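You operate a simulated robot arm through the tools that you are given. There is no shell and no other tool. Be economical: measure what you need, move in short steps, check, and stop when the job is done.

You run a simulated robot arm. Do the job below in one go: nothing can be reset, and whatever is moved stays where it is left.

JOB
Put the valve motor that says "R-41" from the top of the board stack on top of the grey rubber block and the valve motor marked "R-45" on the top of the floor bench. Put the beige open box that says "J-72" from the top of the board stack on the shelf under the jig and the beige open box that says "J-79" on the top of the meter stand. Put the white pot from the top of the board stack on the shelf under the sorter. Put two of the cable caps from the top of the board stack on the clear end of the power bench. Take the thick green packer from the top of the fixings bench and put it on the site board shelf. Put the short grey pot labelled "J-53" from the top of the fixings bench on the shelf of the sample bench and the short grey pot labelled "J-62" on the top of the floor bench. Do these in any order. Set down upright: valve motor, white pot, cable cap.

It is judged by the outcome, as a careful person would: the job done as asked, and still so three seconds after it is handed in. It fails if anything else is knocked over, pushed out of place, dropped, spilled or broken. A push-on lid holds only when it is set on centred and level and pressed home; a screw cap is set on level and turned clockwise until tight.

ROBOT AND FRAMES
A 6-joint arm with a two-finger parallel gripper on a trunk, on a base that drives. Base frame: it is fixed to the floor where the robot stands at the start and does not move with it; the origin is under the middle of the robot, x ahead of it, y to its left, z up; the surface under the hand at the start is at about z = 780. Lengths are in mm, angles in degrees, forces in N, time in s.
With the tool pointing down near the work surface it reaches from about 320 to 700 mm from the robot's upright axis, wherever it stands. Its first joint turns from -166.0 to 166.0 degrees. Places, roughly: beige open box [500, -250, 750]; cable cap (4x3x5 cm) [400, 0, 800]; clear end of the power bench (80x25 cm) [-760, -1900, 840]; grey rubber block (10x6x4 cm) [700, -500, 800]; shelf of the sample bench [3400, 200, 400]; shelf under the jig [1200, 200, 400]; shelf under the sorter [2000, 200, 400]; short grey pot [1500, 500, 750]; site board shelf (123x23 cm) [-800, 1240, 860]; thick green packer [1000, 250, 750]; top of the floor bench [4000, -2600, 800]; top of the meter stand [2500, 400, 800]; valve motor [500, -250, 750]; white pot (7x7x7 cm) [600, -500, 800]. Payload 4.1 kg.
Tool frame: the origin (TCP) lies between the finger pads and is the grasp point; the fingertips stand 23 mm ahead of it; z points along the fingers, y is the line along which they close. Largest opening 94 mm; finger width 38, thickness 10; the body of the gripper, 54 by 96 mm, starts 39 mm behind the TCP.
Orientation is that of the tool frame in the base frame, as [roll, pitch, yaw] about the fixed x, y, z axes, in that order (R = Rz(yaw) Ry(pitch) Rx(roll)). With the fingers straight down and closing along the base's y, the tool's x points along the base's -x, its y along +y and its z along -z.

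CONTROLS
- The arm moves only by the tool play_rows. Its argument "series" is a list of rows, each a list of 7 numbers: the shift along the tool's x, y, z in mm, then the turn, a rotation vector about the tool's x, y, z in degrees, then the closure, from 0 (fully open) to 1 (shut). In form: [[x, y, z, wx, wy, wz, fingers], ...]. A call has 1 to 20 rows; each row is the pose to reach, as a shift and turn from the pose commanded when the call began, along the tool's axes at that moment. Rows are played at 5 a second. More than 50 mm and 8.6 degrees between two rows, or a gripper value outside its range, and nothing of the call is played. Where a pose cannot be reached the arm comes as near as it can. A force on the tool above 40 N (or 10 N above the force at the start of the call, whichever is more), or a blocked arm, ends the call early, and 0.2 s more pass. The fingers move at their own pace (about 45 mm/s each) and stop on an object; they squeeze with about 37 N. The grip force told is the motor's: it shows also when the fingers shut on nothing. Time passes only in rows, and 0.2 s behind the last, so rows that repeat a pose let the fingers close. The reply holds the time, the measured pose of the TCP, the force on the tool along the base axes, the opening and the grip force, in the units named above and with some noise, with the torque about the TCP (base axes, N m) and any sound that the robot's microphone picked up.
- Cameras (640 x 400 px; columns grow to the right, rows downward): "scene" is now at [5.7, 118.1, 1538.1]; the picture's right is [-0.59, -0.81, 0.00], its down [-0.55, 0.40, -0.73] and it looks along [0.59, -0.43, -0.68] (base axes); focal length 294 px, centre (320, 200). "wrist" rides on the gripper at [86, 16, -74] in the tool frame; the picture's right is [-0.18, 0.98, 0.00], its down [-0.58, -0.11, -0.81] and it looks along [-0.79, -0.15, 0.59] (tool axes); focal length 243 px, centre (320, 200). There is no depth. A picture from a camera that has moved, and an enlarged one, comes with that camera's place and axes in the base frame and with its lens.
- grab_frame(camera): a new picture of that camera. No time passes.
- lift_body(by): slides the trunk up (or, below 0, down) by that many mm; the arm and the scene camera ride with it, the base frame stays. It gives what a move gives, with no picture.
- base_move(legs): drives the robot by 1 to 6 legs, each [ahead, turn to the left] in mm and degrees, along the robot's own axes; the way and the turn of a leg run together, so that a leg with both is an arc; at most 1500 mm and 180 degrees a leg. The arm and the cameras ride along, it lands a little off, and it stops where it bumps. It gives what a move gives.
- head_to(pan, tilt): turns the head with the scene camera to pan (to the left, within 155 degrees either way) and tilt (down, from -29 to 69), counted from straight ahead of the robot. It gives what a move gives.
- inspect(camera, box): a new picture of the part [left, top, right, bottom] of that camera's present view, enlarged. No time passes.
- finish_job(): hands the job in; it is judged then, once.

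Work in short steps. Places have to be worked out from the pictures, the camera data and where the tool is seen: move nearer, look again, correct. Check each grasp and each placing, and mend what went wrong. You have 525 turns and 292 pictures in all, those below and enlarged ones among them. Open the gripper and draw the arm clear of the work before you hand the job in, unless the task says otherwise; then end with one line.

The tools are called after "Request:" as name(argument=value, ...) on one line, values as JSON. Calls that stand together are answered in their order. play_rows: Moves the arm, as the interface text tells. Its arguments: {"type":"object","properties":{"series":{"type":"array","items":{"type":"array","items":{"type":"number"}}}},"required":["series"]} The other tools are called the same way: lift_body (by) slides the trunk up or down; base_move (legs) drives the base; head_to (pan, tilt) turns the head that bears the scene camera; grab_frame (camera) takes a picture; inspect (camera, box) takes an enlarged picture of a part of a camera's view; finish_job () hands the job in.

At the start:

```text
t: 0.0
tcp_pos: [438.6, -167.9, 1085.0]
orientation: [179.9, 0.0, 180.0]
contact_force: [-0.1, 0.6, 0.3]
ft_torque: [0.01, -0.02, 0.01]
gripper_width: 93.9
gripper_force: 0.0
trunk travel left (down, up): [-500.0, 90.0]
robot x, y, heading: [0.4, -1.3, -0.1]
head pan, tilt: [-36.2, 43.2]
```

scene: 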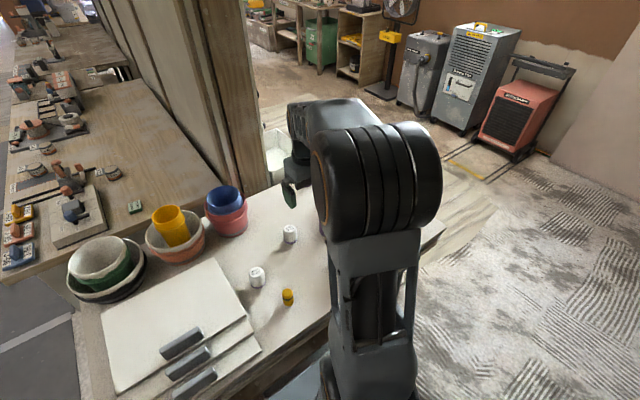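
wrist: 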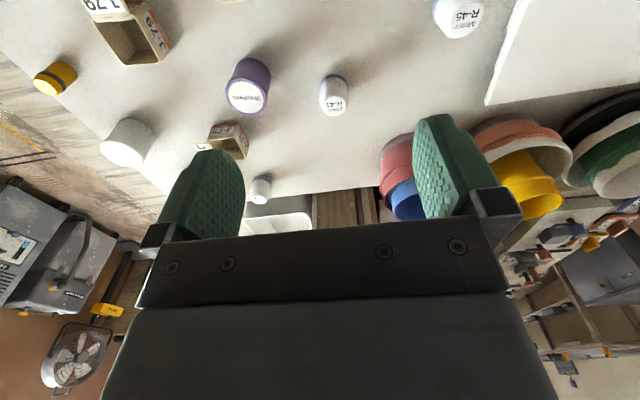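

I'll look at the board stack closer up first, with enlargements of the wrist view and a wider head view.

Request:
inspect(camera="wrist", box=[0, 0, 320, 200])

Request:
inspect(camera="wrist", box=[320, 0, 640, 200])

Request:
inspect(camera="scene", box=[60, 170, 380, 370])

Request:
head_to(pan=0, tilt=30)

```text
2.00 times, centred on (160, 100) of wrist
camera zoom: at [351.9, -151.1, 1160.5], right [0.18, 0.98, 0.0], down [0.58, -0.11, 0.81], along [0.79, -0.15, -0.59], focal length 485 px, centre (640, 400)
```

zoom: 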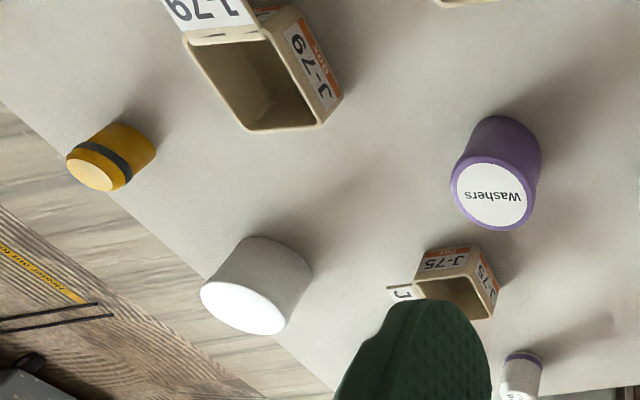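

```text
2.00 times, centred on (480, 100) of wrist
camera zoom: at [351.9, -151.1, 1160.5], right [0.18, 0.98, 0.0], down [0.58, -0.11, 0.81], along [0.79, -0.15, -0.59], focal length 485 px, centre (0, 400)
```

zoom: 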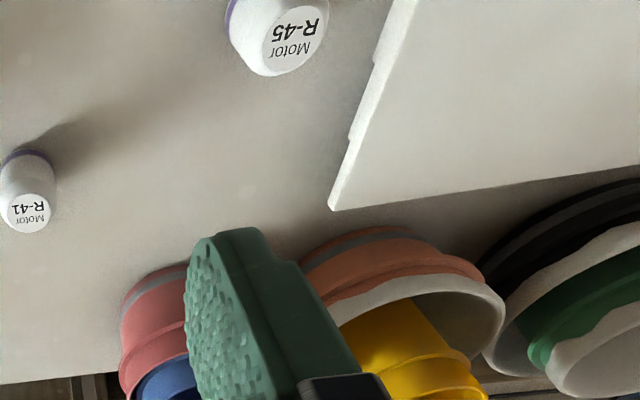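

```text
2.00 times, centred on (220, 270) of scene
camera zoom: at [5.7, 118.1, 1538.1], right [-0.59, -0.81, 0.0], down [-0.55, 0.4, -0.73], along [0.59, -0.43, -0.68], focal length 589 px, centre (520, 60)
```

zoom: 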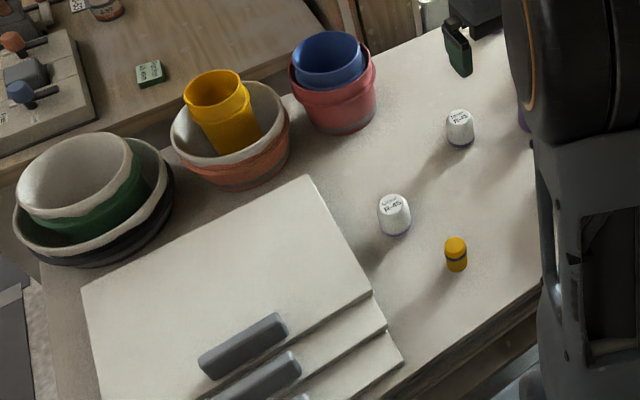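

```text
t: 1.0
tcp_pos: [437.9, -167.2, 1085.9]
orientation: [180.0, 0.0, -180.0]
contact_force: [0.0, 0.0, 0.3]
ft_torque: [0.01, 0.01, 0.0]
gripper_width: 94.0
gripper_force: 0.1
trunk travel left (down, up): [-500.0, 90.0]
robot x, y, heading: [-2.4, -0.8, 0.1]
head pan, tilt: [0.0, 30.0]
```

Surveying the surroundings now: ahead, left, right and behind.

Request:
grab_frame(camera="scene")

Request:
head_to(pan=60, tilt=30)

Request:
grab_frame(camera="scene")

Request:
head_to(pan=130, tilt=30)

Request:
grab_frame(camera="scene")

Request:
head_to(pan=-130, tilt=30)

Request:
grab_frame(camera="scene")

Request:
head_to(pan=-75, tilt=35)

Request:
grab_frame(camera="scene")

```text
286 pictures are left
camera scene: at [29.4, 166.9, 1558.2], right [0.0, -1.0, 0.0], down [-0.5, 0.0, -0.87], along [0.87, 0.0, -0.5], focal length 294 px, centre (320, 200)
```

scene: 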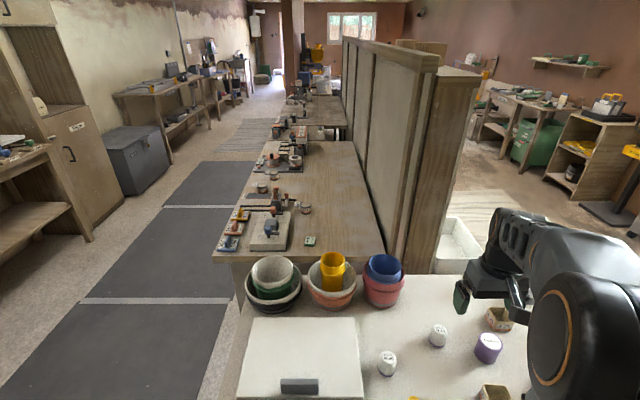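

```text
t: 2.3
tcp_pos: [436.9, -166.7, 1086.5]
orientation: [180.0, 0.1, -180.0]
contact_force: [0.9, -0.4, -0.1]
ft_torque: [0.0, 0.03, 0.03]
gripper_width: 94.0
gripper_force: 0.1
trunk travel left (down, up): [-500.0, 90.0]
robot x, y, heading: [2.4, -1.2, 0.1]
head pan, tilt: [60.0, 30.0]
```

```text
285 pictures are left
camera scene: at [-15.7, 245.3, 1558.2], right [0.87, -0.5, 0.0], down [-0.25, -0.43, -0.87], along [0.43, 0.75, -0.5], focal length 294 px, centre (320, 200)
```

scene: 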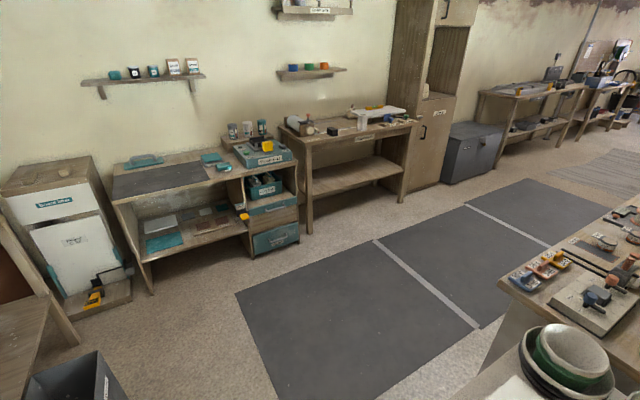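

```text
t: 3.7
tcp_pos: [437.3, -167.8, 1086.5]
orientation: [179.9, 0.0, -180.0]
contact_force: [-0.4, 0.7, 0.7]
ft_torque: [-0.02, 0.03, -0.01]
gripper_width: 93.9
gripper_force: 0.0
trunk travel left (down, up): [-500.0, 90.0]
robot x, y, heading: [-0.3, 0.7, -0.1]
head pan, tilt: [130.0, 30.0]
```

```text
284 pictures are left
camera scene: at [-119.1, 236.3, 1558.2], right [0.77, 0.64, 0.0], down [0.32, -0.38, -0.87], along [-0.56, 0.66, -0.5], focal length 294 px, centre (320, 200)
```

scene: 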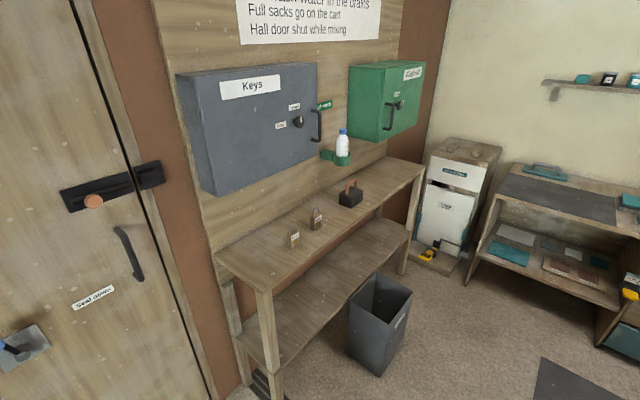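

```text
t: 7.4
tcp_pos: [438.1, -166.6, 1085.6]
orientation: [180.0, 0.0, -180.0]
contact_force: [0.9, 0.5, -0.4]
ft_torque: [0.06, -0.02, -0.03]
gripper_width: 93.8
gripper_force: 0.1
trunk travel left (down, up): [-500.0, 90.0]
robot x, y, heading: [-2.2, 0.2, -0.1]
head pan, tilt: [-130.0, 30.0]
```

```text
283 pictures are left
camera scene: at [-119.1, 97.7, 1558.2], right [-0.77, 0.64, 0.0], down [0.32, 0.38, -0.87], along [-0.56, -0.66, -0.5], focal length 294 px, centre (320, 200)
```

scene: 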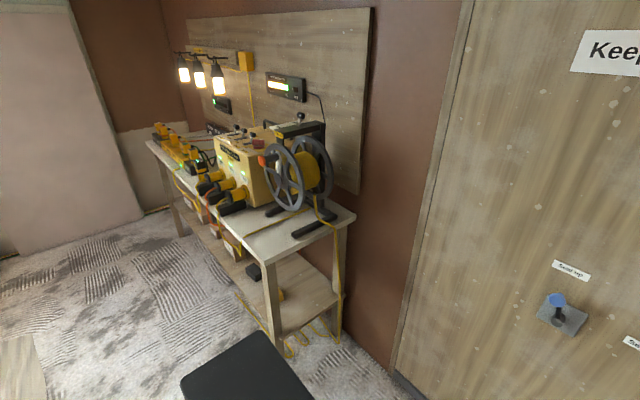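

```text
t: 8.6
tcp_pos: [439.1, -167.7, 1085.8]
orientation: [180.0, 0.0, 180.0]
contact_force: [-0.2, -0.4, -0.2]
ft_torque: [0.03, 0.0, 0.04]
gripper_width: 94.2
gripper_force: 0.1
trunk travel left (down, up): [-500.0, 90.0]
robot x, y, heading: [2.2, 0.1, 0.0]
head pan, tilt: [-75.0, 35.0]
```

```text
282 pictures are left
camera scene: at [-38.3, 81.9, 1550.4], right [-0.97, -0.26, 0.0], down [-0.15, 0.55, -0.82], along [0.21, -0.79, -0.57], focal length 294 px, centre (320, 200)
```

scene: 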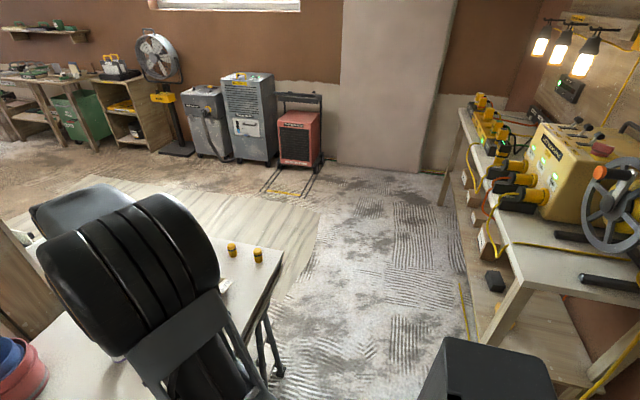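

The board-stack table is in front, and the benches sit ahead with an aisle on their left. I'll tilt the wrist so its camera looks steeply down and shows the table's near part.

Request:
play_rows(series=[[10, 0, 0, 0, 8, 0, 0], [20, 0, 0, 0, 16, 0, 0], [30, 0, 0, 0, 24, 0, 0], [40, 0, 0, 0, 32, 0, 0], [40, 0, 0, 0, 36, 0, 0], [40, 0, 0, 0, 36, 0, 0]])

Request:
grab_frame(camera="wrist")

```text
t: 10.0
tcp_pos: [398.2, -166.9, 1085.2]
orientation: [-180.0, -36.2, -179.9]
contact_force: [0.4, 0.6, 0.4]
ft_torque: [0.03, -0.02, 0.04]
gripper_width: 93.9
gripper_force: 0.0
trunk travel left (down, up): [-500.0, 90.0]
robot x, y, heading: [-1.7, -1.1, -0.1]
head pan, tilt: [-75.0, 35.0]
```

```text
281 pictures are left
camera wrist: at [372.4, -150.6, 1197.3], right [0.15, 0.98, -0.11], down [0.94, -0.11, 0.31], along [0.29, -0.15, -0.94], focal length 243 px, centre (320, 200)
```

wrist: 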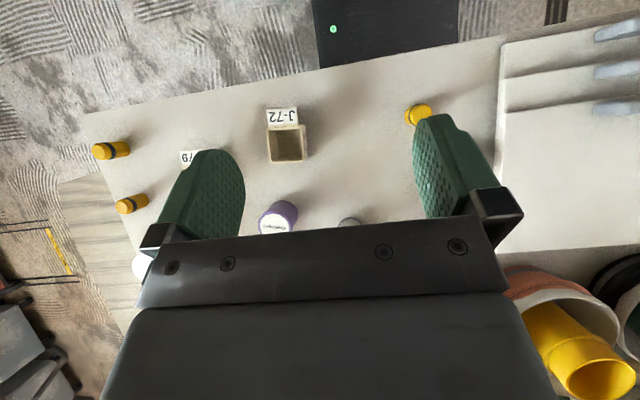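

J-72 is near (395,-251), and yellow caps are near (358,-571), (460,-571) and (379,-49). R-41 is at about (552,-169), so I'll straighten the tool and hover above it.

Request:
play_rows(series=[[-37, 0, -2, 0, -7.2, 0, 0], [-73, 0, -4, 0, -14.4, 0, 0], [-110, 0, -6, 0, -21.6, 0, 0], [-147, 0, -8, 0, -28.8, 0, 0], [-183, 0, -10, 0, -36, 0, 0], [-183, 0, -10, 0, -36, 0, 0]])

Request:
grab_frame(camera="wrist")

```text
t: 11.4
tcp_pos: [550.3, -165.9, 985.6]
orientation: [-179.9, 0.1, -180.0]
contact_force: [-0.4, -0.1, -0.2]
ft_torque: [-0.04, -0.01, 0.01]
gripper_width: 94.1
gripper_force: 0.1
trunk travel left (down, up): [-500.0, 90.0]
robot x, y, heading: [-2.0, 1.1, -0.2]
head pan, tilt: [-75.0, 35.0]
```

```text
280 pictures are left
camera wrist: at [464.1, -149.4, 1060.6], right [0.18, 0.98, 0.0], down [0.58, -0.11, 0.81], along [0.79, -0.15, -0.59], focal length 243 px, centre (320, 200)
```

wrist: 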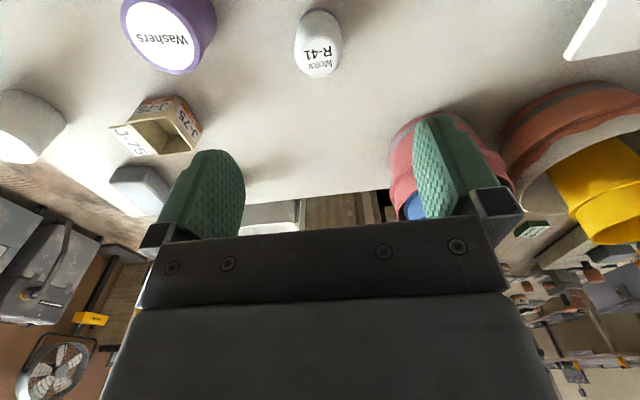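

R-41 is close to (547,-167) with its top at z about 845. I'll descend partway and check.

Request:
play_rows(series=[[2, -1, 40, 0, 0, 0, 0], [2, -1, 80, 0, 0, 0, 0], [2, -1, 80, 0, 0, 0, 0]])

Request:
grab_frame(camera="wrist")

```text
t: 12.2
tcp_pos: [548.9, -167.7, 906.9]
orientation: [-180.0, 0.1, 180.0]
contact_force: [-0.6, 0.0, 0.0]
ft_torque: [0.0, -0.01, 0.01]
gripper_width: 93.9
gripper_force: 0.1
trunk travel left (down, up): [-500.0, 90.0]
robot x, y, heading: [-0.8, 1.3, 0.1]
head pan, tilt: [-75.0, 35.0]
```

```text
279 pictures are left
camera wrist: at [462.8, -151.9, 981.6], right [0.18, 0.98, 0.0], down [0.58, -0.11, 0.81], along [0.79, -0.15, -0.59], focal length 243 px, centre (320, 200)
```

wrist: 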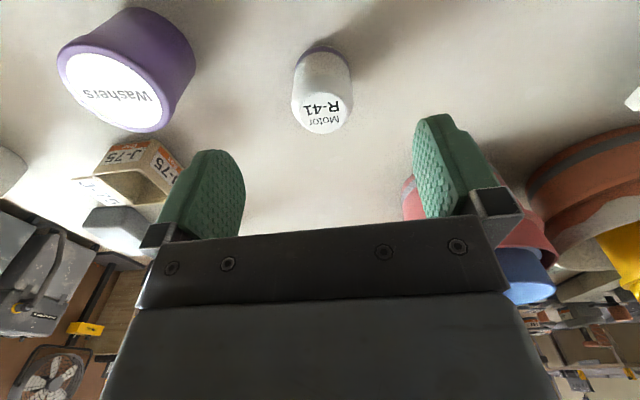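

Top is at about z 840–850, x≈552. Descending to tcp z≈825 around it and closing, since the fingers straddle it along y.

Request:
play_rows(series=[[-3, 0, 40, 0, 0, 0, 0], [-3, 0, 75, 0, 0, 0, 0], [-3, 0, 75, 0, 0, 0, 0]])

Request:
grab_frame(camera="wrist")

```text
t: 13.0
tcp_pos: [552.1, -170.6, 831.1]
orientation: [-179.9, 0.0, -179.9]
contact_force: [-0.6, -0.4, 0.7]
ft_torque: [0.0, 0.01, -0.01]
gripper_width: 94.2
gripper_force: 0.0
trunk travel left (down, up): [-500.0, 90.0]
robot x, y, heading: [-1.4, 1.5, 0.0]
head pan, tilt: [-75.0, 35.0]
```

```text
278 pictures are left
camera wrist: at [466.2, -154.3, 904.9], right [0.18, 0.98, 0.0], down [0.58, -0.11, 0.81], along [0.79, -0.15, -0.59], focal length 243 px, centre (320, 200)
```

wrist: 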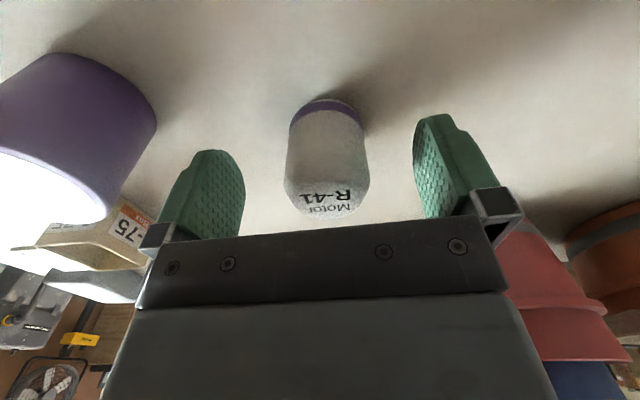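

R-41 is centred, so I'll lower 10 more and close.

Request:
play_rows(series=[[-1, 2, 10, 0, 0, 0, 0], [-1, 2, 10, 0, 0, 0, 0.5], [-1, 2, 10, 0, 0, 0, 1], [-1, 2, 10, 0, 0, 0, 1], [-1, 2, 10, 0, 0, 0, 1], [-1, 2, 10, 0, 0, 0, 1]])

Request:
play_rows(series=[[0, 0, -40, 0, 0, 0, 1], [0, 0, -80, 0, 0, 0, 1], [0, 0, -80, 0, 0, 0, 1]])

Request:
grab_frame(camera="wrist")

```text
t: 14.4
tcp_pos: [553.9, -167.8, 822.3]
orientation: [180.0, 0.0, 180.0]
contact_force: [-0.7, 0.2, 0.6]
ft_torque: [-0.04, -0.03, -0.01]
gripper_width: 43.0
gripper_force: 36.7
trunk travel left (down, up): [-500.0, 90.0]
robot x, y, heading: [-1.8, 1.0, 0.0]
head pan, tilt: [-75.0, 35.0]
```

```text
t: 15.2
tcp_pos: [554.6, -168.1, 901.3]
orientation: [-180.0, 0.0, 179.9]
contact_force: [-0.3, -0.1, -0.9]
ft_torque: [0.0, -0.01, -0.01]
gripper_width: 43.1
gripper_force: 37.0
trunk travel left (down, up): [-500.0, 90.0]
robot x, y, heading: [-1.8, -0.3, 0.0]
head pan, tilt: [-75.0, 35.0]
```

```text
277 pictures are left
camera wrist: at [468.9, -151.2, 976.1], right [0.18, 0.98, 0.0], down [0.58, -0.11, 0.81], along [0.79, -0.15, -0.59], focal length 243 px, centre (320, 200)
```

wrist: 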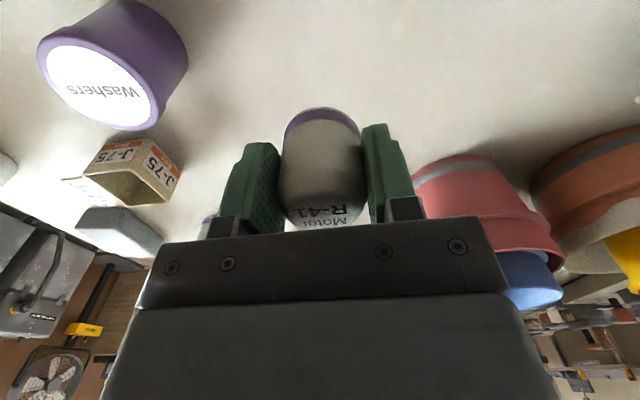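

R-41 is held firmly (43 mm). The grey block near (700,-470) is beyond reach from here, so I'll raise and retract the arm, then drive around to the table's right side.

Request:
play_rows(series=[[0, 0, -50, 0, 0, 0, 1], [0, 0, -100, 0, 0, 0, 1], [40, 0, -130, 0, 0, 0, 1], [80, 0, -160, 0, 0, 0, 1], [120, 0, -180, 0, 0, 0, 1], [150, 0, -190, 0, 0, 0, 1]])

Request:
base_move(legs=[[0, -90], [1050, 0], [0, 90], [650, 0], [0, 90]])

Request:
head_to(pan=0, tilt=40)

Request:
grab_frame(camera="scene")

Request:
grab_frame(camera="wrist")

```text
t: 16.6
tcp_pos: [405.2, -167.4, 1093.4]
orientation: [-180.0, 0.0, 180.0]
contact_force: [0.8, -0.5, -1.0]
ft_torque: [0.03, 0.01, 0.0]
gripper_width: 43.1
gripper_force: 37.4
trunk travel left (down, up): [-500.0, 90.0]
robot x, y, heading: [1.9, 2.0, 0.1]
head pan, tilt: [-75.0, 35.0]
```

```text
t: 36.5
tcp_pos: [824.6, -615.5, 1092.5]
orientation: [-180.0, 0.0, -89.7]
contact_force: [-0.1, 0.4, -1.7]
ft_torque: [-0.02, -0.01, 0.04]
gripper_width: 42.9
gripper_force: 37.6
trunk travel left (down, up): [-500.0, 90.0]
robot x, y, heading: [659.3, -1021.4, 90.5]
head pan, tilt: [-75.0, 35.0]
```

```text
t: 38.0
tcp_pos: [824.2, -615.1, 1092.3]
orientation: [180.0, 0.0, -89.7]
contact_force: [-0.4, -0.5, -0.7]
ft_torque: [-0.02, 0.0, 0.01]
gripper_width: 42.8
gripper_force: 37.1
trunk travel left (down, up): [-500.0, 90.0]
robot x, y, heading: [658.8, -1021.9, 90.3]
head pan, tilt: [0.0, 40.0]
```

```text
276 pictures are left
camera scene: at [491.7, -998.6, 1542.8], right [1.0, 0.0, 0.0], down [0.0, -0.64, -0.77], along [0.0, 0.77, -0.64], focal length 294 px, centre (320, 200)
```

scene: 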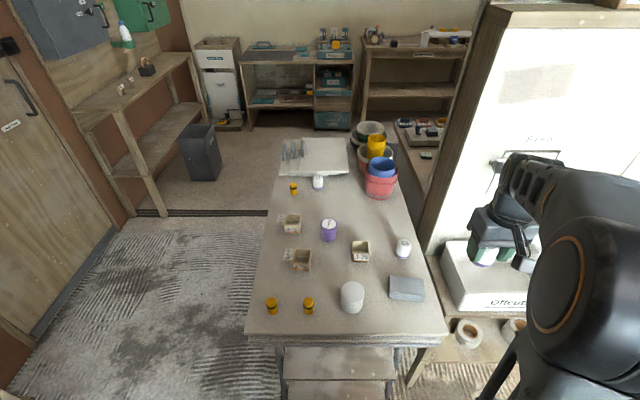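

```text
275 pictures are left
camera wrist: at [808.5, -702.5, 1167.4], right [-0.98, 0.18, 0.0], down [0.11, 0.58, 0.81], along [0.14, 0.79, -0.59], focal length 243 px, centre (320, 200)
```

wrist: 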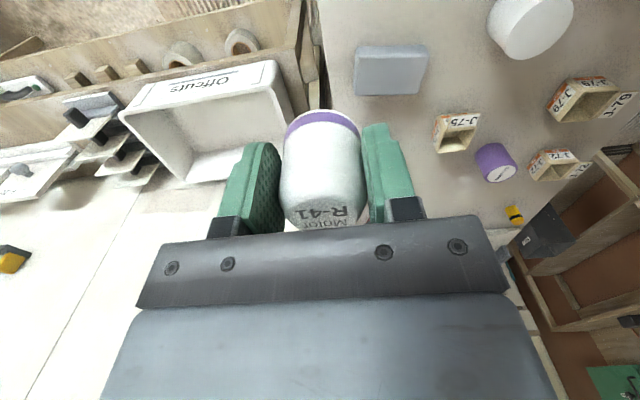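

The view shows the block's top centred near (739,-518), about 820 high and long in x. I'll move R-41 over it.

Request:
play_rows(series=[[-32, 28, 20, 0, 0, 0, 1], [-64, 56, 40, 0, 0, 0, 1], [-96, 84, 60, 0, 0, 0, 1], [-96, 84, 105, 0, 0, 0, 1], [-96, 84, 150, 0, 0, 0, 1], [-96, 84, 180, 0, 0, 0, 1], [-96, 84, 180, 0, 0, 0, 1]])

Request:
grab_frame(camera="wrist")

Request:
inspect(camera="scene", box=[240, 200, 480, 350])

```text
t: 39.5
tcp_pos: [740.8, -522.6, 913.4]
orientation: [179.9, 0.1, -89.7]
contact_force: [-0.2, -0.3, -0.4]
ft_torque: [-0.01, -0.05, 0.0]
gripper_width: 43.3
gripper_force: 36.9
trunk travel left (down, up): [-500.0, 90.0]
robot x, y, heading: [659.4, -1022.3, 90.4]
head pan, tilt: [0.0, 40.0]
```

```text
274 pictures are left
camera wrist: at [725.2, -608.8, 988.7], right [-0.98, 0.18, 0.0], down [0.11, 0.58, 0.81], along [0.14, 0.79, -0.59], focal length 243 px, centre (320, 200)
```

wrist: 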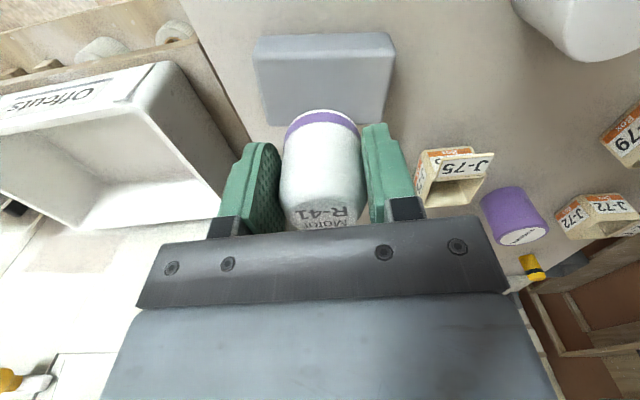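

```text
2.67 times, centred on (360, 275) of scene
camera zoom: at [491.7, -998.5, 1542.8], right [1.0, 0.0, 0.0], down [0.0, -0.64, -0.77], along [0.0, 0.77, -0.64], focal length 785 px, centre (213, 0)
```

zoom: 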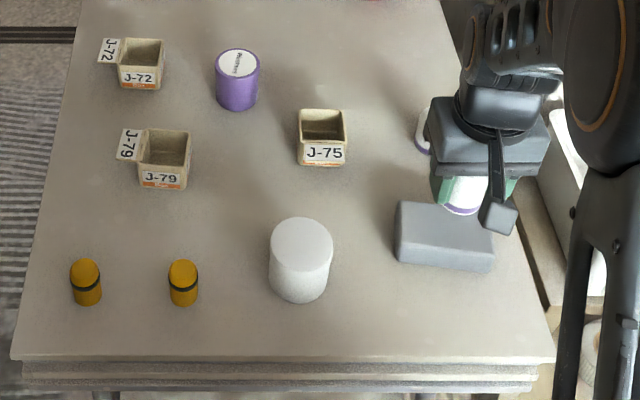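

Target (738,-513). I'll fine-align, then descend to just above contact.

Request:
play_rows(series=[[-9, 3, 0, 0, 0, 0, 1], [-9, 3, 25, 0, 0, 0, 1], [-9, 3, 44, 0, 0, 0, 1], [-9, 3, 44, 0, 0, 0, 1]])

Request:
grab_frame(camera="wrist")

Request:
inspect(camera="scene", box=[360, 230, 480, 305])

```text
t: 40.5
tcp_pos: [736.4, -512.9, 870.5]
orientation: [180.0, 0.0, -89.7]
contact_force: [-0.3, 0.2, -1.8]
ft_torque: [-0.04, 0.0, 0.0]
gripper_width: 43.0
gripper_force: 37.4
trunk travel left (down, up): [-500.0, 90.0]
robot x, y, heading: [659.8, -1026.8, 90.3]
head pan, tilt: [0.0, 40.0]
```

```text
272 pictures are left
camera wrist: at [720.7, -599.0, 944.6], right [-0.98, 0.18, 0.0], down [0.11, 0.58, 0.81], along [0.14, 0.79, -0.59], focal length 243 px, centre (320, 200)
```

wrist: 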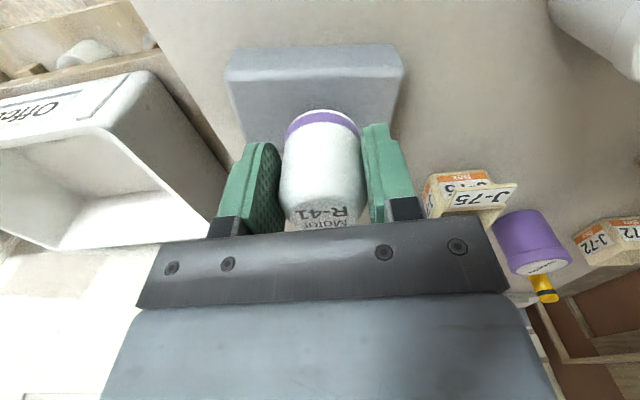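

```text
5.33 times, centred on (420, 268) of scene
camera zoom: at [491.6, -998.5, 1542.8], right [1.0, 0.0, 0.0], down [0.0, -0.64, -0.77], along [0.0, 0.77, -0.64], focal length 1571 px, centre (-213, -160)
```

zoom: 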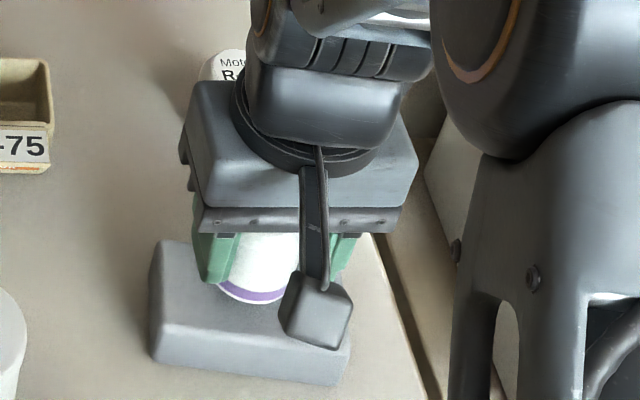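

Block centre works out to about (734,-505). I'll shift there and creep down to contact.

Request:
play_rows(series=[[-7, 3, 0, 0, 0, 0, 1], [-7, 3, 3, 0, 0, 0, 1], [-7, 3, 6, 0, 0, 0, 1], [-7, 3, 6, 0, 0, 0, 1]])

Request:
grab_frame(camera="wrist")

```text
t: 41.5
tcp_pos: [734.0, -505.5, 862.5]
orientation: [-179.9, 0.0, -89.7]
contact_force: [0.0, -0.4, -1.5]
ft_torque: [-0.05, -0.01, 0.01]
gripper_width: 42.9
gripper_force: 37.4
trunk travel left (down, up): [-500.0, 90.0]
robot x, y, heading: [657.4, -1025.0, 90.3]
head pan, tilt: [0.0, 40.0]
```

```text
270 pictures are left
camera wrist: at [718.0, -591.3, 938.5], right [-0.98, 0.18, 0.0], down [0.11, 0.58, 0.81], along [0.14, 0.79, -0.59], focal length 243 px, centre (320, 200)
```

wrist: 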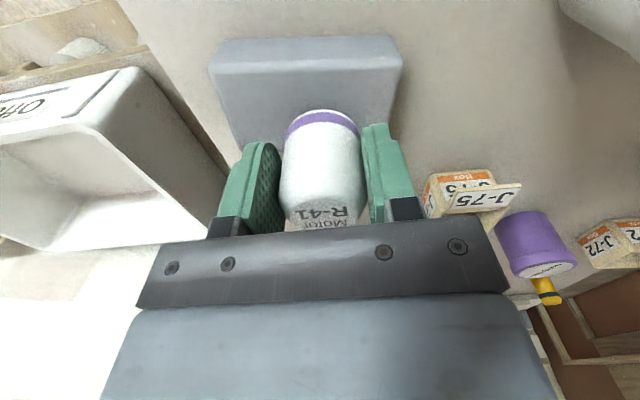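

No contact yet; continuing in small steps.

Request:
play_rows(series=[[0, 0, 2, 0, 0, 0, 1], [0, 0, 4, 0, 0, 0, 1], [0, 0, 4, 0, 0, 0, 1]])

Request:
play_rows(series=[[0, 0, 2, 0, 0, 0, 1], [0, 0, 3, 0, 0, 0, 1], [0, 0, 3, 0, 0, 0, 1]])

```text
t: 42.4
tcp_pos: [732.7, -504.8, 859.2]
orientation: [179.9, 0.0, -89.7]
contact_force: [-0.5, -0.7, -0.9]
ft_torque: [-0.01, 0.0, 0.04]
gripper_width: 42.9
gripper_force: 36.3
trunk travel left (down, up): [-500.0, 90.0]
robot x, y, heading: [660.3, -1023.6, 90.1]
head pan, tilt: [0.0, 40.0]
```

```text
t: 43.1
tcp_pos: [733.1, -504.2, 856.2]
orientation: [179.9, 0.1, -89.8]
contact_force: [0.7, -2.4, 6.4]
ft_torque: [-0.08, -0.01, -0.02]
gripper_width: 43.2
gripper_force: 37.4
trunk travel left (down, up): [-500.0, 90.0]
robot x, y, heading: [657.8, -1024.0, 90.4]
head pan, tilt: [0.0, 40.0]
```

Contact at 856 (6 N). I'll release and rise.

Request:
play_rows(series=[[0, 0, -0.5, 0, 0, 0, 0.4], [0, 0, -0.5, 0, 0, 0, 0.2], [0, 0, -0.5, 0, 0, 0, 0.2], [0, 0, -30, 0, 0, 0, 0.2], [0, 0, -75, 0, 0, 0, 0], [0, 0, -120, 0, 0, 0, 0], [0, 0, -120, 0, 0, 0, 0]])

Request:
grab_frame(camera="wrist")

```text
t: 44.8
tcp_pos: [733.9, -503.8, 976.7]
orientation: [-180.0, 0.0, -89.8]
contact_force: [0.6, 0.3, -0.3]
ft_torque: [0.02, -0.03, 0.0]
gripper_width: 94.0
gripper_force: 0.0
trunk travel left (down, up): [-500.0, 90.0]
robot x, y, heading: [655.3, -1024.7, 90.2]
head pan, tilt: [0.0, 40.0]
```

```text
269 pictures are left
camera wrist: at [718.8, -589.0, 1052.3], right [-0.98, 0.18, 0.0], down [0.11, 0.58, 0.81], along [0.14, 0.79, -0.59], focal length 243 px, centre (320, 200)
```

wrist: 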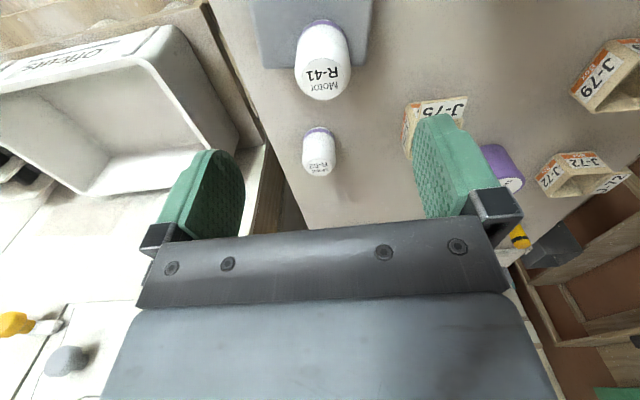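

R-41 stands on the block. Next I'll move over the cable cap near (361,-567).

Request:
play_rows(series=[[8, 46, 0, 0, 0, 0, 0], [16, 92, 0, 0, 0, 0, 0], [24, 138, 0, 0, 0, 0, 0], [32, 184, 0, 0, 0, 0, 0], [40, 230, 0, 0, 0, 0, 0], [48, 276, 0, 0, 0, 0, 0], [56, 322, 10, 0, 0, 0, 0], [62, 368, 40, 0, 0, 0, 0], [62, 373, 70, 0, 0, 0, 0], [62, 373, 70, 0, 0, 0, 0]])

Request:
grab_frame(camera="wrist")

```text
refused: row 8 steps farther than a row can; nothing moved
```

```text
268 pictures are left
camera wrist: at [718.8, -589.0, 1052.3], right [-0.98, 0.18, 0.0], down [0.11, 0.58, 0.81], along [0.14, 0.79, -0.59], focal length 243 px, centre (320, 200)
```

wrist: 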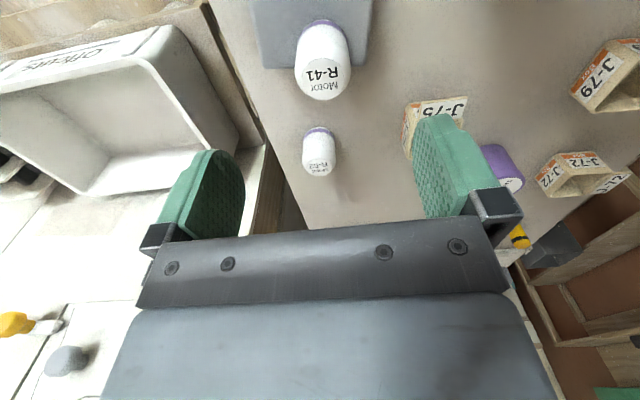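

A step was over the limit and nothing moved. I'll repeat it with smaller steps.

Request:
play_rows(series=[[8, 46, 0, 0, 0, 0, 0], [16, 92, 0, 0, 0, 0, 0], [24, 138, 0, 0, 0, 0, 0], [32, 184, 0, 0, 0, 0, 0], [40, 230, 0, 0, 0, 0, 0], [48, 276, 0, 0, 0, 0, 0], [56, 322, 0, 0, 0, 0, 0], [62, 368, 0, 0, 0, 0, 0], [62, 373, 35, 0, 0, 0, 0], [62, 373, 70, 0, 0, 0, 0], [62, 373, 70, 0, 0, 0, 0]])

Request:
grab_frame(camera="wrist")

```text
t: 47.1
tcp_pos: [360.0, -569.5, 902.7]
orientation: [-180.0, -0.1, -89.7]
contact_force: [0.2, 1.9, 0.1]
ft_torque: [-0.02, 0.01, -0.03]
gripper_width: 94.1
gripper_force: 0.2
trunk travel left (down, up): [-500.0, 90.0]
robot x, y, heading: [658.9, -1022.6, 90.3]
head pan, tilt: [0.0, 40.0]
```

```text
267 pictures are left
camera wrist: at [344.5, -655.1, 976.7], right [-0.98, 0.18, 0.0], down [0.11, 0.58, 0.81], along [0.14, 0.79, -0.59], focal length 243 px, centre (320, 200)
```

wrist: 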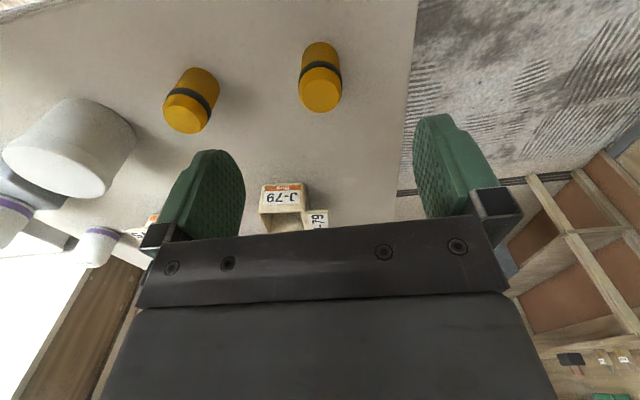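

Cap is centred at about (358,-573). Descending and gripping.

Request:
play_rows(series=[[3, 1, 40, 0, 0, 0, 0], [3, 1, 70, 0, 0, 0, 0], [3, 1, 88, 0, 0, 0, 0], [3, 1, 88, 0, 0, 0, 0.5], [3, 1, 88, 0, 0, 0, 1], [3, 1, 88, 0, 0, 0, 1], [3, 1, 88, 0, 0, 0, 1], [3, 1, 88, 0, 0, 0, 1]])

Request:
play_rows(series=[[0, 0, -45, 0, 0, 0, 1], [0, 0, -90, 0, 0, 0, 1], [0, 0, -135, 0, 0, 0, 1], [40, 0, -165, 0, 0, 0, 1], [40, 0, -165, 0, 0, 0, 1]])

Request:
grab_frame(camera="wrist")

```text
t: 49.0
tcp_pos: [359.5, -572.5, 814.7]
orientation: [179.9, 0.0, -89.7]
contact_force: [-0.1, 0.3, -0.1]
ft_torque: [-0.03, 0.02, 0.0]
gripper_width: 29.2
gripper_force: 37.1
trunk travel left (down, up): [-500.0, 90.0]
robot x, y, heading: [662.8, -1023.3, 90.3]
head pan, tilt: [0.0, 40.0]
```

```text
t: 50.1
tcp_pos: [363.1, -612.5, 978.4]
orientation: [180.0, -0.1, -89.8]
contact_force: [-0.3, -0.8, -0.5]
ft_torque: [-0.02, 0.03, 0.01]
gripper_width: 28.9
gripper_force: 37.1
trunk travel left (down, up): [-500.0, 90.0]
robot x, y, heading: [660.5, -1024.8, 90.4]
head pan, tilt: [0.0, 40.0]
```

```text
266 pictures are left
camera wrist: at [347.2, -698.7, 1052.7], right [-0.98, 0.18, 0.0], down [0.11, 0.58, 0.81], along [0.15, 0.79, -0.59], focal length 243 px, centre (320, 200)
```

wrist: 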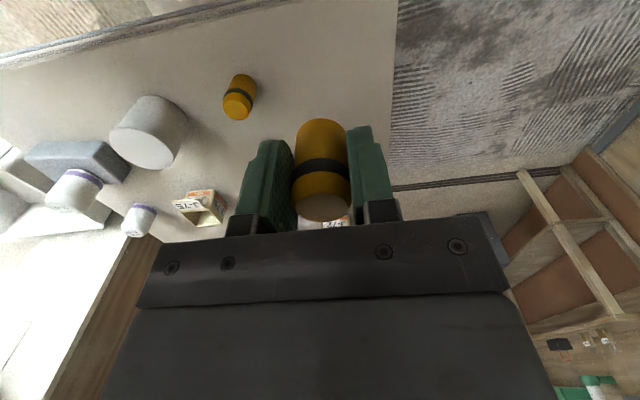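

Cap is held at 29 mm. Driving toward the power bench, stopping short at about (200,-1900) facing it to look.

Request:
base_move(legs=[[0, 152], [989, 0], [0, -62.3]])

Request:
head_to(pan=0, tilt=30)

Request:
grab_frame(camera="scene")

```text
t: 64.4
tcp_pos: [-165.7, -2230.6, 976.7]
orientation: [-180.0, 0.0, 2.2]
contact_force: [-0.3, 0.7, -0.8]
ft_torque: [-0.02, 0.01, -0.01]
gripper_width: 26.8
gripper_force: 37.2
trunk travel left (down, up): [-500.0, 90.0]
robot x, y, heading: [233.2, -1919.5, -177.8]
head pan, tilt: [0.0, 40.0]
```

```text
t: 65.1
tcp_pos: [-166.1, -2231.4, 977.4]
orientation: [-180.0, 0.0, 2.2]
contact_force: [1.0, 0.1, -0.5]
ft_torque: [-0.01, 0.0, -0.03]
gripper_width: 27.0
gripper_force: 37.0
trunk travel left (down, up): [-500.0, 90.0]
robot x, y, heading: [236.7, -1920.5, -177.7]
head pan, tilt: [0.0, 30.0]
```

```text
265 pictures are left
camera scene: at [210.1, -2087.1, 1558.1], right [-0.04, 1.0, 0.0], down [0.5, 0.02, -0.87], along [-0.87, -0.03, -0.5], focal length 294 px, centre (320, 200)
```

scene: 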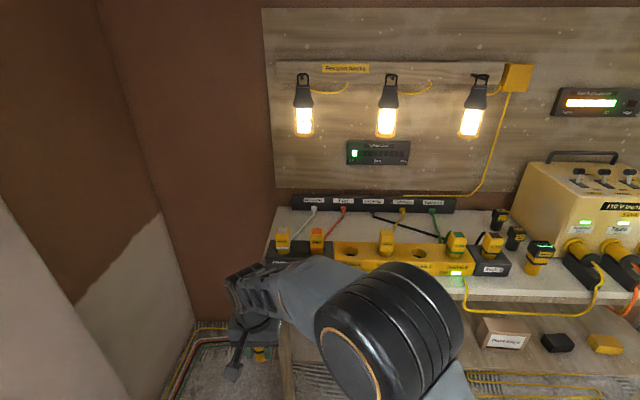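

The bench has an outlet strip along part of it and I need a clearer view. I'll zoom the current picture around the surface.

Request:
inspect(camera="scene", box=[240, 180, 560, 380])

Request:
grab_frame(camera="wrist")

```text
2.00 times, centred on (400, 280) of scene
camera zoom: at [210.1, -2087.1, 1558.1], right [-0.04, 1.0, 0.0], down [0.5, 0.02, -0.87], along [-0.87, -0.03, -0.5], focal length 589 px, centre (160, 40)
```

zoom: 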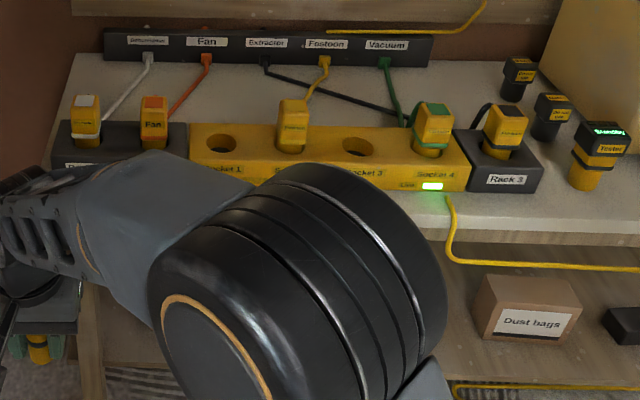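

```text
263 pictures are left
camera wrist: at [-78.8, -2243.2, 1052.3], right [-0.15, -0.99, 0.0], down [-0.59, 0.09, 0.81], along [-0.8, 0.12, -0.59], focal length 243 px, centre (320, 200)
```

wrist: 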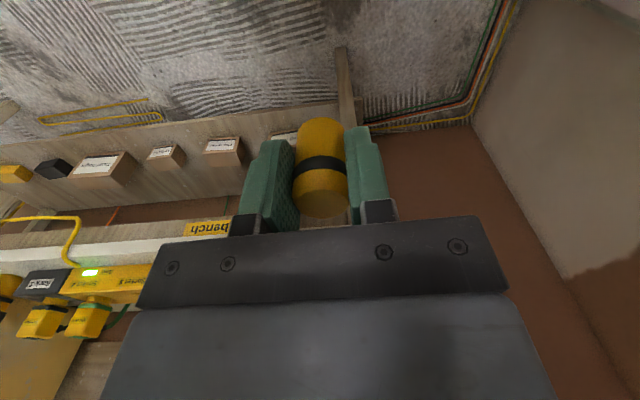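

The clear end seems to be the surface strip behind the outlets (x -650 to -900), crossed by a few cables. I'll raise the arm, drive closer and look with both cameras.

Request:
play_rows(series=[[0, 0, -50, 0, 0, 0, 1], [0, 0, -100, 0, 0, 0, 1], [0, 0, -150, 0, 0, 0, 1], [0, 0, -150, 0, 0, 0, 1]])

Request:
base_move(legs=[[0, -2.2], [330, 0]])

Request:
head_to(pan=-10, tilt=45)

Request:
grab_frame(camera="scene")

Request:
grab_frame(camera="wrist")

```text
t: 66.1
tcp_pos: [-168.0, -2229.3, 1125.2]
orientation: [180.0, 0.0, 2.2]
contact_force: [0.3, -0.8, -0.5]
ft_torque: [-0.03, 0.0, 0.01]
gripper_width: 26.7
gripper_force: 36.8
trunk travel left (down, up): [-500.0, 90.0]
robot x, y, heading: [234.6, -1916.5, -177.9]
head pan, tilt: [0.0, 30.0]
```

```text
t: 68.7
tcp_pos: [-518.5, -2210.7, 1124.8]
orientation: [-179.9, 0.1, -0.2]
contact_force: [-0.4, 0.6, -0.3]
ft_torque: [-0.01, 0.02, -0.01]
gripper_width: 26.8
gripper_force: 36.7
trunk travel left (down, up): [-500.0, 90.0]
robot x, y, heading: [-103.6, -1919.7, 179.8]
head pan, tilt: [0.0, 30.0]
```

```text
t: 69.5
tcp_pos: [-517.5, -2211.5, 1124.0]
orientation: [180.0, 0.0, -0.3]
contact_force: [-0.1, 0.2, -0.5]
ft_torque: [-0.01, 0.02, -0.02]
gripper_width: 26.7
gripper_force: 36.9
trunk travel left (down, up): [-500.0, 90.0]
robot x, y, heading: [-107.2, -1921.8, 179.9]
head pan, tilt: [-10.0, 45.0]
```

```text
262 pictures are left
camera scene: at [-123.6, -2071.3, 1535.6], right [0.18, 0.98, 0.0], down [0.7, -0.12, -0.71], along [-0.7, 0.13, -0.71], focal length 294 px, centre (320, 200)
```

scene: 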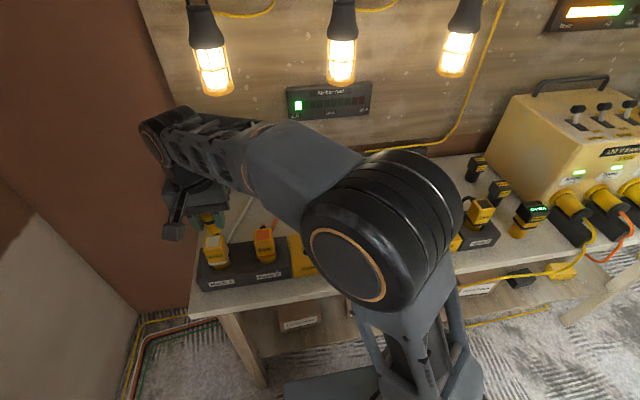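

```text
261 pictures are left
camera wrist: at [-431.3, -2227.6, 1199.1], right [-0.19, -0.98, 0.0], down [-0.58, 0.11, 0.81], along [-0.79, 0.15, -0.59], focal length 243 px, centre (320, 200)
```

wrist: 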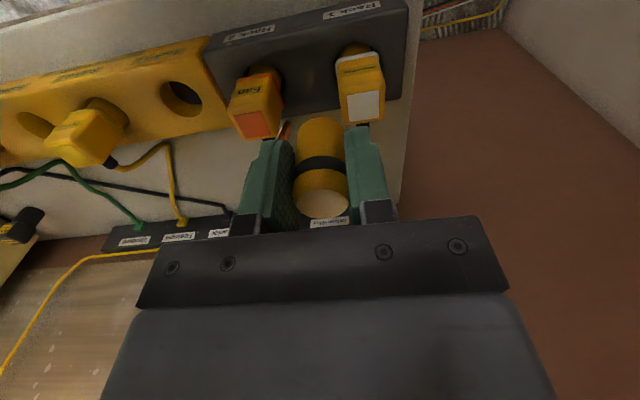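

Now sliding the arm along the bench (+y) at height to view the clear strip.

Request:
play_rows(series=[[0, -48, 0, 0, 0, 0, 1], [0, -96, 0, 0, 0, 0, 1], [0, -144, 0, 0, 0, 0, 1], [0, -192, 0, 0, 0, 0, 1], [0, -192, 0, 0, 0, 0, 1]])

Request:
grab_frame(camera="wrist")

Request:
inspect(camera="wrist", box=[0, 50, 320, 250])

Request:
inspect(camera="wrist", box=[320, 50, 640, 250])

```text
t: 70.7
tcp_pos: [-515.8, -2018.7, 1123.4]
orientation: [-179.9, 0.1, -0.1]
contact_force: [0.0, -0.4, -0.8]
ft_torque: [-0.01, 0.01, -0.02]
gripper_width: 26.5
gripper_force: 36.2
trunk travel left (down, up): [-500.0, 90.0]
robot x, y, heading: [-101.5, -1918.4, 179.9]
head pan, tilt: [-10.0, 45.0]
```

```text
260 pictures are left
camera wrist: at [-429.5, -2034.1, 1198.3], right [-0.19, -0.98, 0.0], down [-0.58, 0.11, 0.81], along [-0.79, 0.15, -0.59], focal length 243 px, centre (320, 200)
```

wrist: 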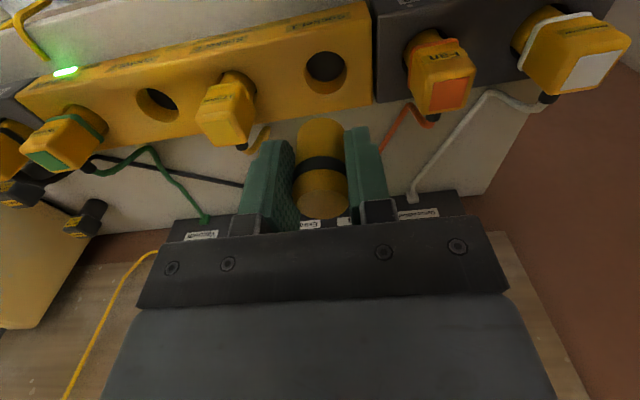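

```text
2.00 times, centred on (160, 150) of wrist
camera zoom: at [-429.5, -2034.1, 1198.3], right [-0.19, -0.98, 0.0], down [-0.58, 0.11, 0.81], along [-0.79, 0.15, -0.59], focal length 485 px, centre (640, 300)
```

zoom: 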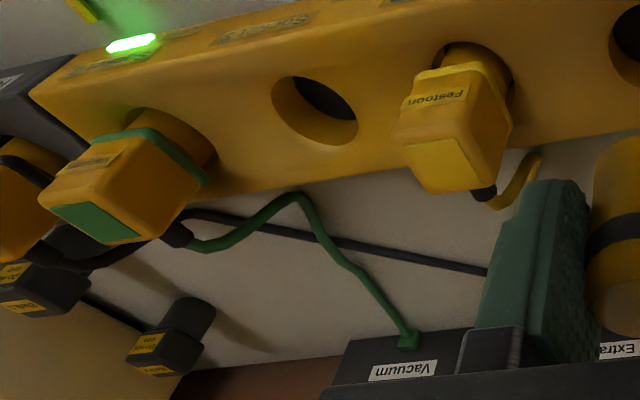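

```text
2.00 times, centred on (480, 150) of wrist
camera zoom: at [-429.5, -2034.1, 1198.3], right [-0.19, -0.98, 0.0], down [-0.58, 0.11, 0.81], along [-0.79, 0.15, -0.59], focal length 485 px, centre (0, 300)
```

zoom: 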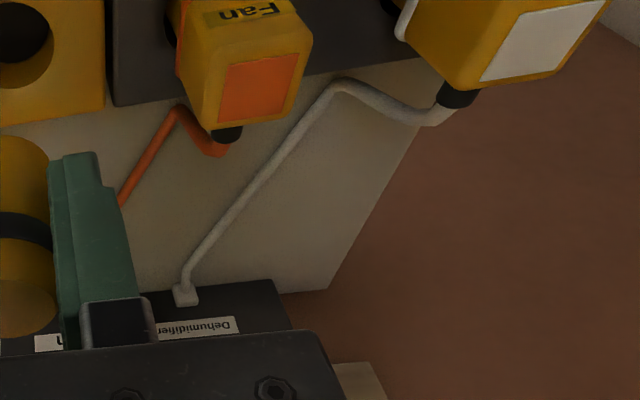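

The gap between the orange and black cables (y about -2010 to -1900) looks free. I'll move over it while staying high.

Request:
play_rows(series=[[-45, -15, 0, 0, 0, 0, 1], [-90, -30, 0, 0, 0, 0, 1], [-135, -45, 0, 0, 0, 0, 1], [-180, -54, 20, 0, 0, 0, 1], [-220, -54, 45, 0, 0, 0, 1], [-250, -54, 70, 0, 0, 0, 1], [-250, -54, 70, 0, 0, 0, 1]])

Request:
grab_frame(camera="wrist")

Request:
grab_frame(camera="scene")

```text
t: 72.3
tcp_pos: [-768.7, -1963.7, 1055.5]
orientation: [179.9, 0.0, -0.1]
contact_force: [0.2, 0.6, -1.7]
ft_torque: [-0.01, -0.01, 0.04]
gripper_width: 26.4
gripper_force: 36.9
trunk travel left (down, up): [-500.0, 90.0]
robot x, y, heading: [-104.1, -1918.9, 179.8]
head pan, tilt: [-10.0, 45.0]
```

```text
257 pictures are left
camera wrist: at [-681.7, -1979.9, 1130.7], right [-0.19, -0.98, 0.0], down [-0.58, 0.11, 0.81], along [-0.79, 0.15, -0.59], focal length 243 px, centre (320, 200)
```

wrist: 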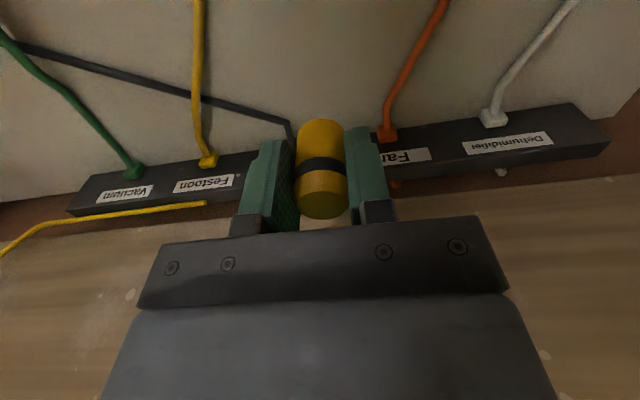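

```text
256 pictures are left
camera scene: at [-123.8, -2071.2, 1535.6], right [0.18, 0.98, 0.0], down [0.7, -0.13, -0.71], along [-0.7, 0.13, -0.71], focal length 294 px, centre (320, 200)
```

scene: 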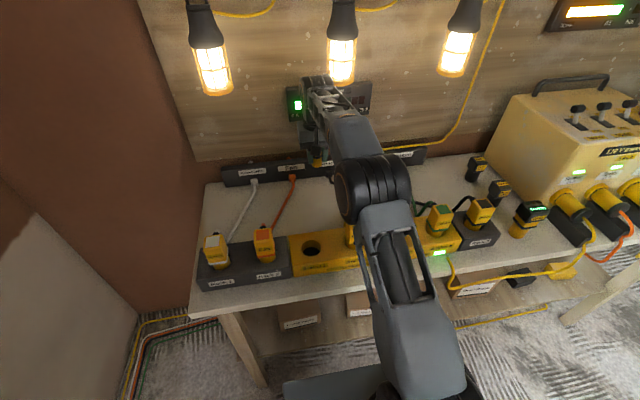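

There is a wide free area around (-775,-1985). Descending there in stages.

Request:
play_rows(series=[[-5, 10, 30, 0, 0, 0, 1], [-5, 20, 65, 0, 0, 0, 1], [-5, 20, 100, 0, 0, 0, 1], [-5, 20, 100, 0, 0, 0, 1]])

Request:
grab_frame(camera="scene")

Request:
grab_frame(camera="wrist")

```text
t: 73.3
tcp_pos: [-773.6, -1980.5, 955.7]
orientation: [180.0, 0.0, -0.2]
contact_force: [0.6, 1.2, 0.2]
ft_torque: [0.0, -0.02, 0.02]
gripper_width: 26.4
gripper_force: 37.0
trunk travel left (down, up): [-500.0, 90.0]
robot x, y, heading: [-101.7, -1918.6, 179.7]
head pan, tilt: [-10.0, 45.0]
```

```text
255 pictures are left
camera scene: at [-123.8, -2071.2, 1535.6], right [0.18, 0.98, 0.0], down [0.7, -0.13, -0.71], along [-0.7, 0.13, -0.71], focal length 294 px, centre (320, 200)
```

scene: 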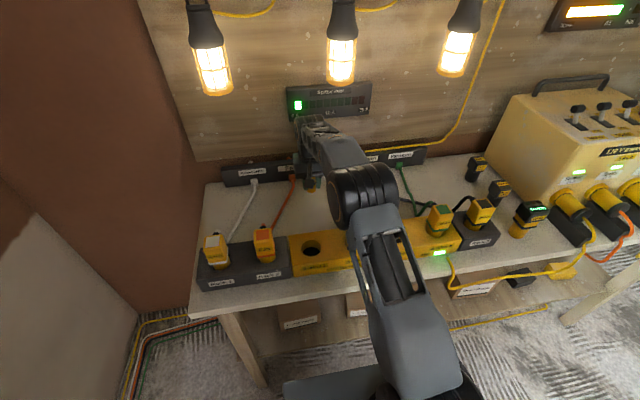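

```text
254 pictures are left
camera wrist: at [-686.0, -1996.9, 1030.9], right [-0.19, -0.98, 0.0], down [-0.58, 0.11, 0.81], along [-0.79, 0.15, -0.59], focal length 243 px, centre (320, 200)
```

wrist: 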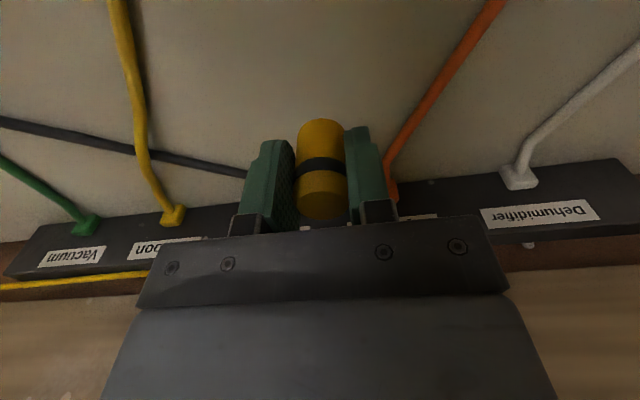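

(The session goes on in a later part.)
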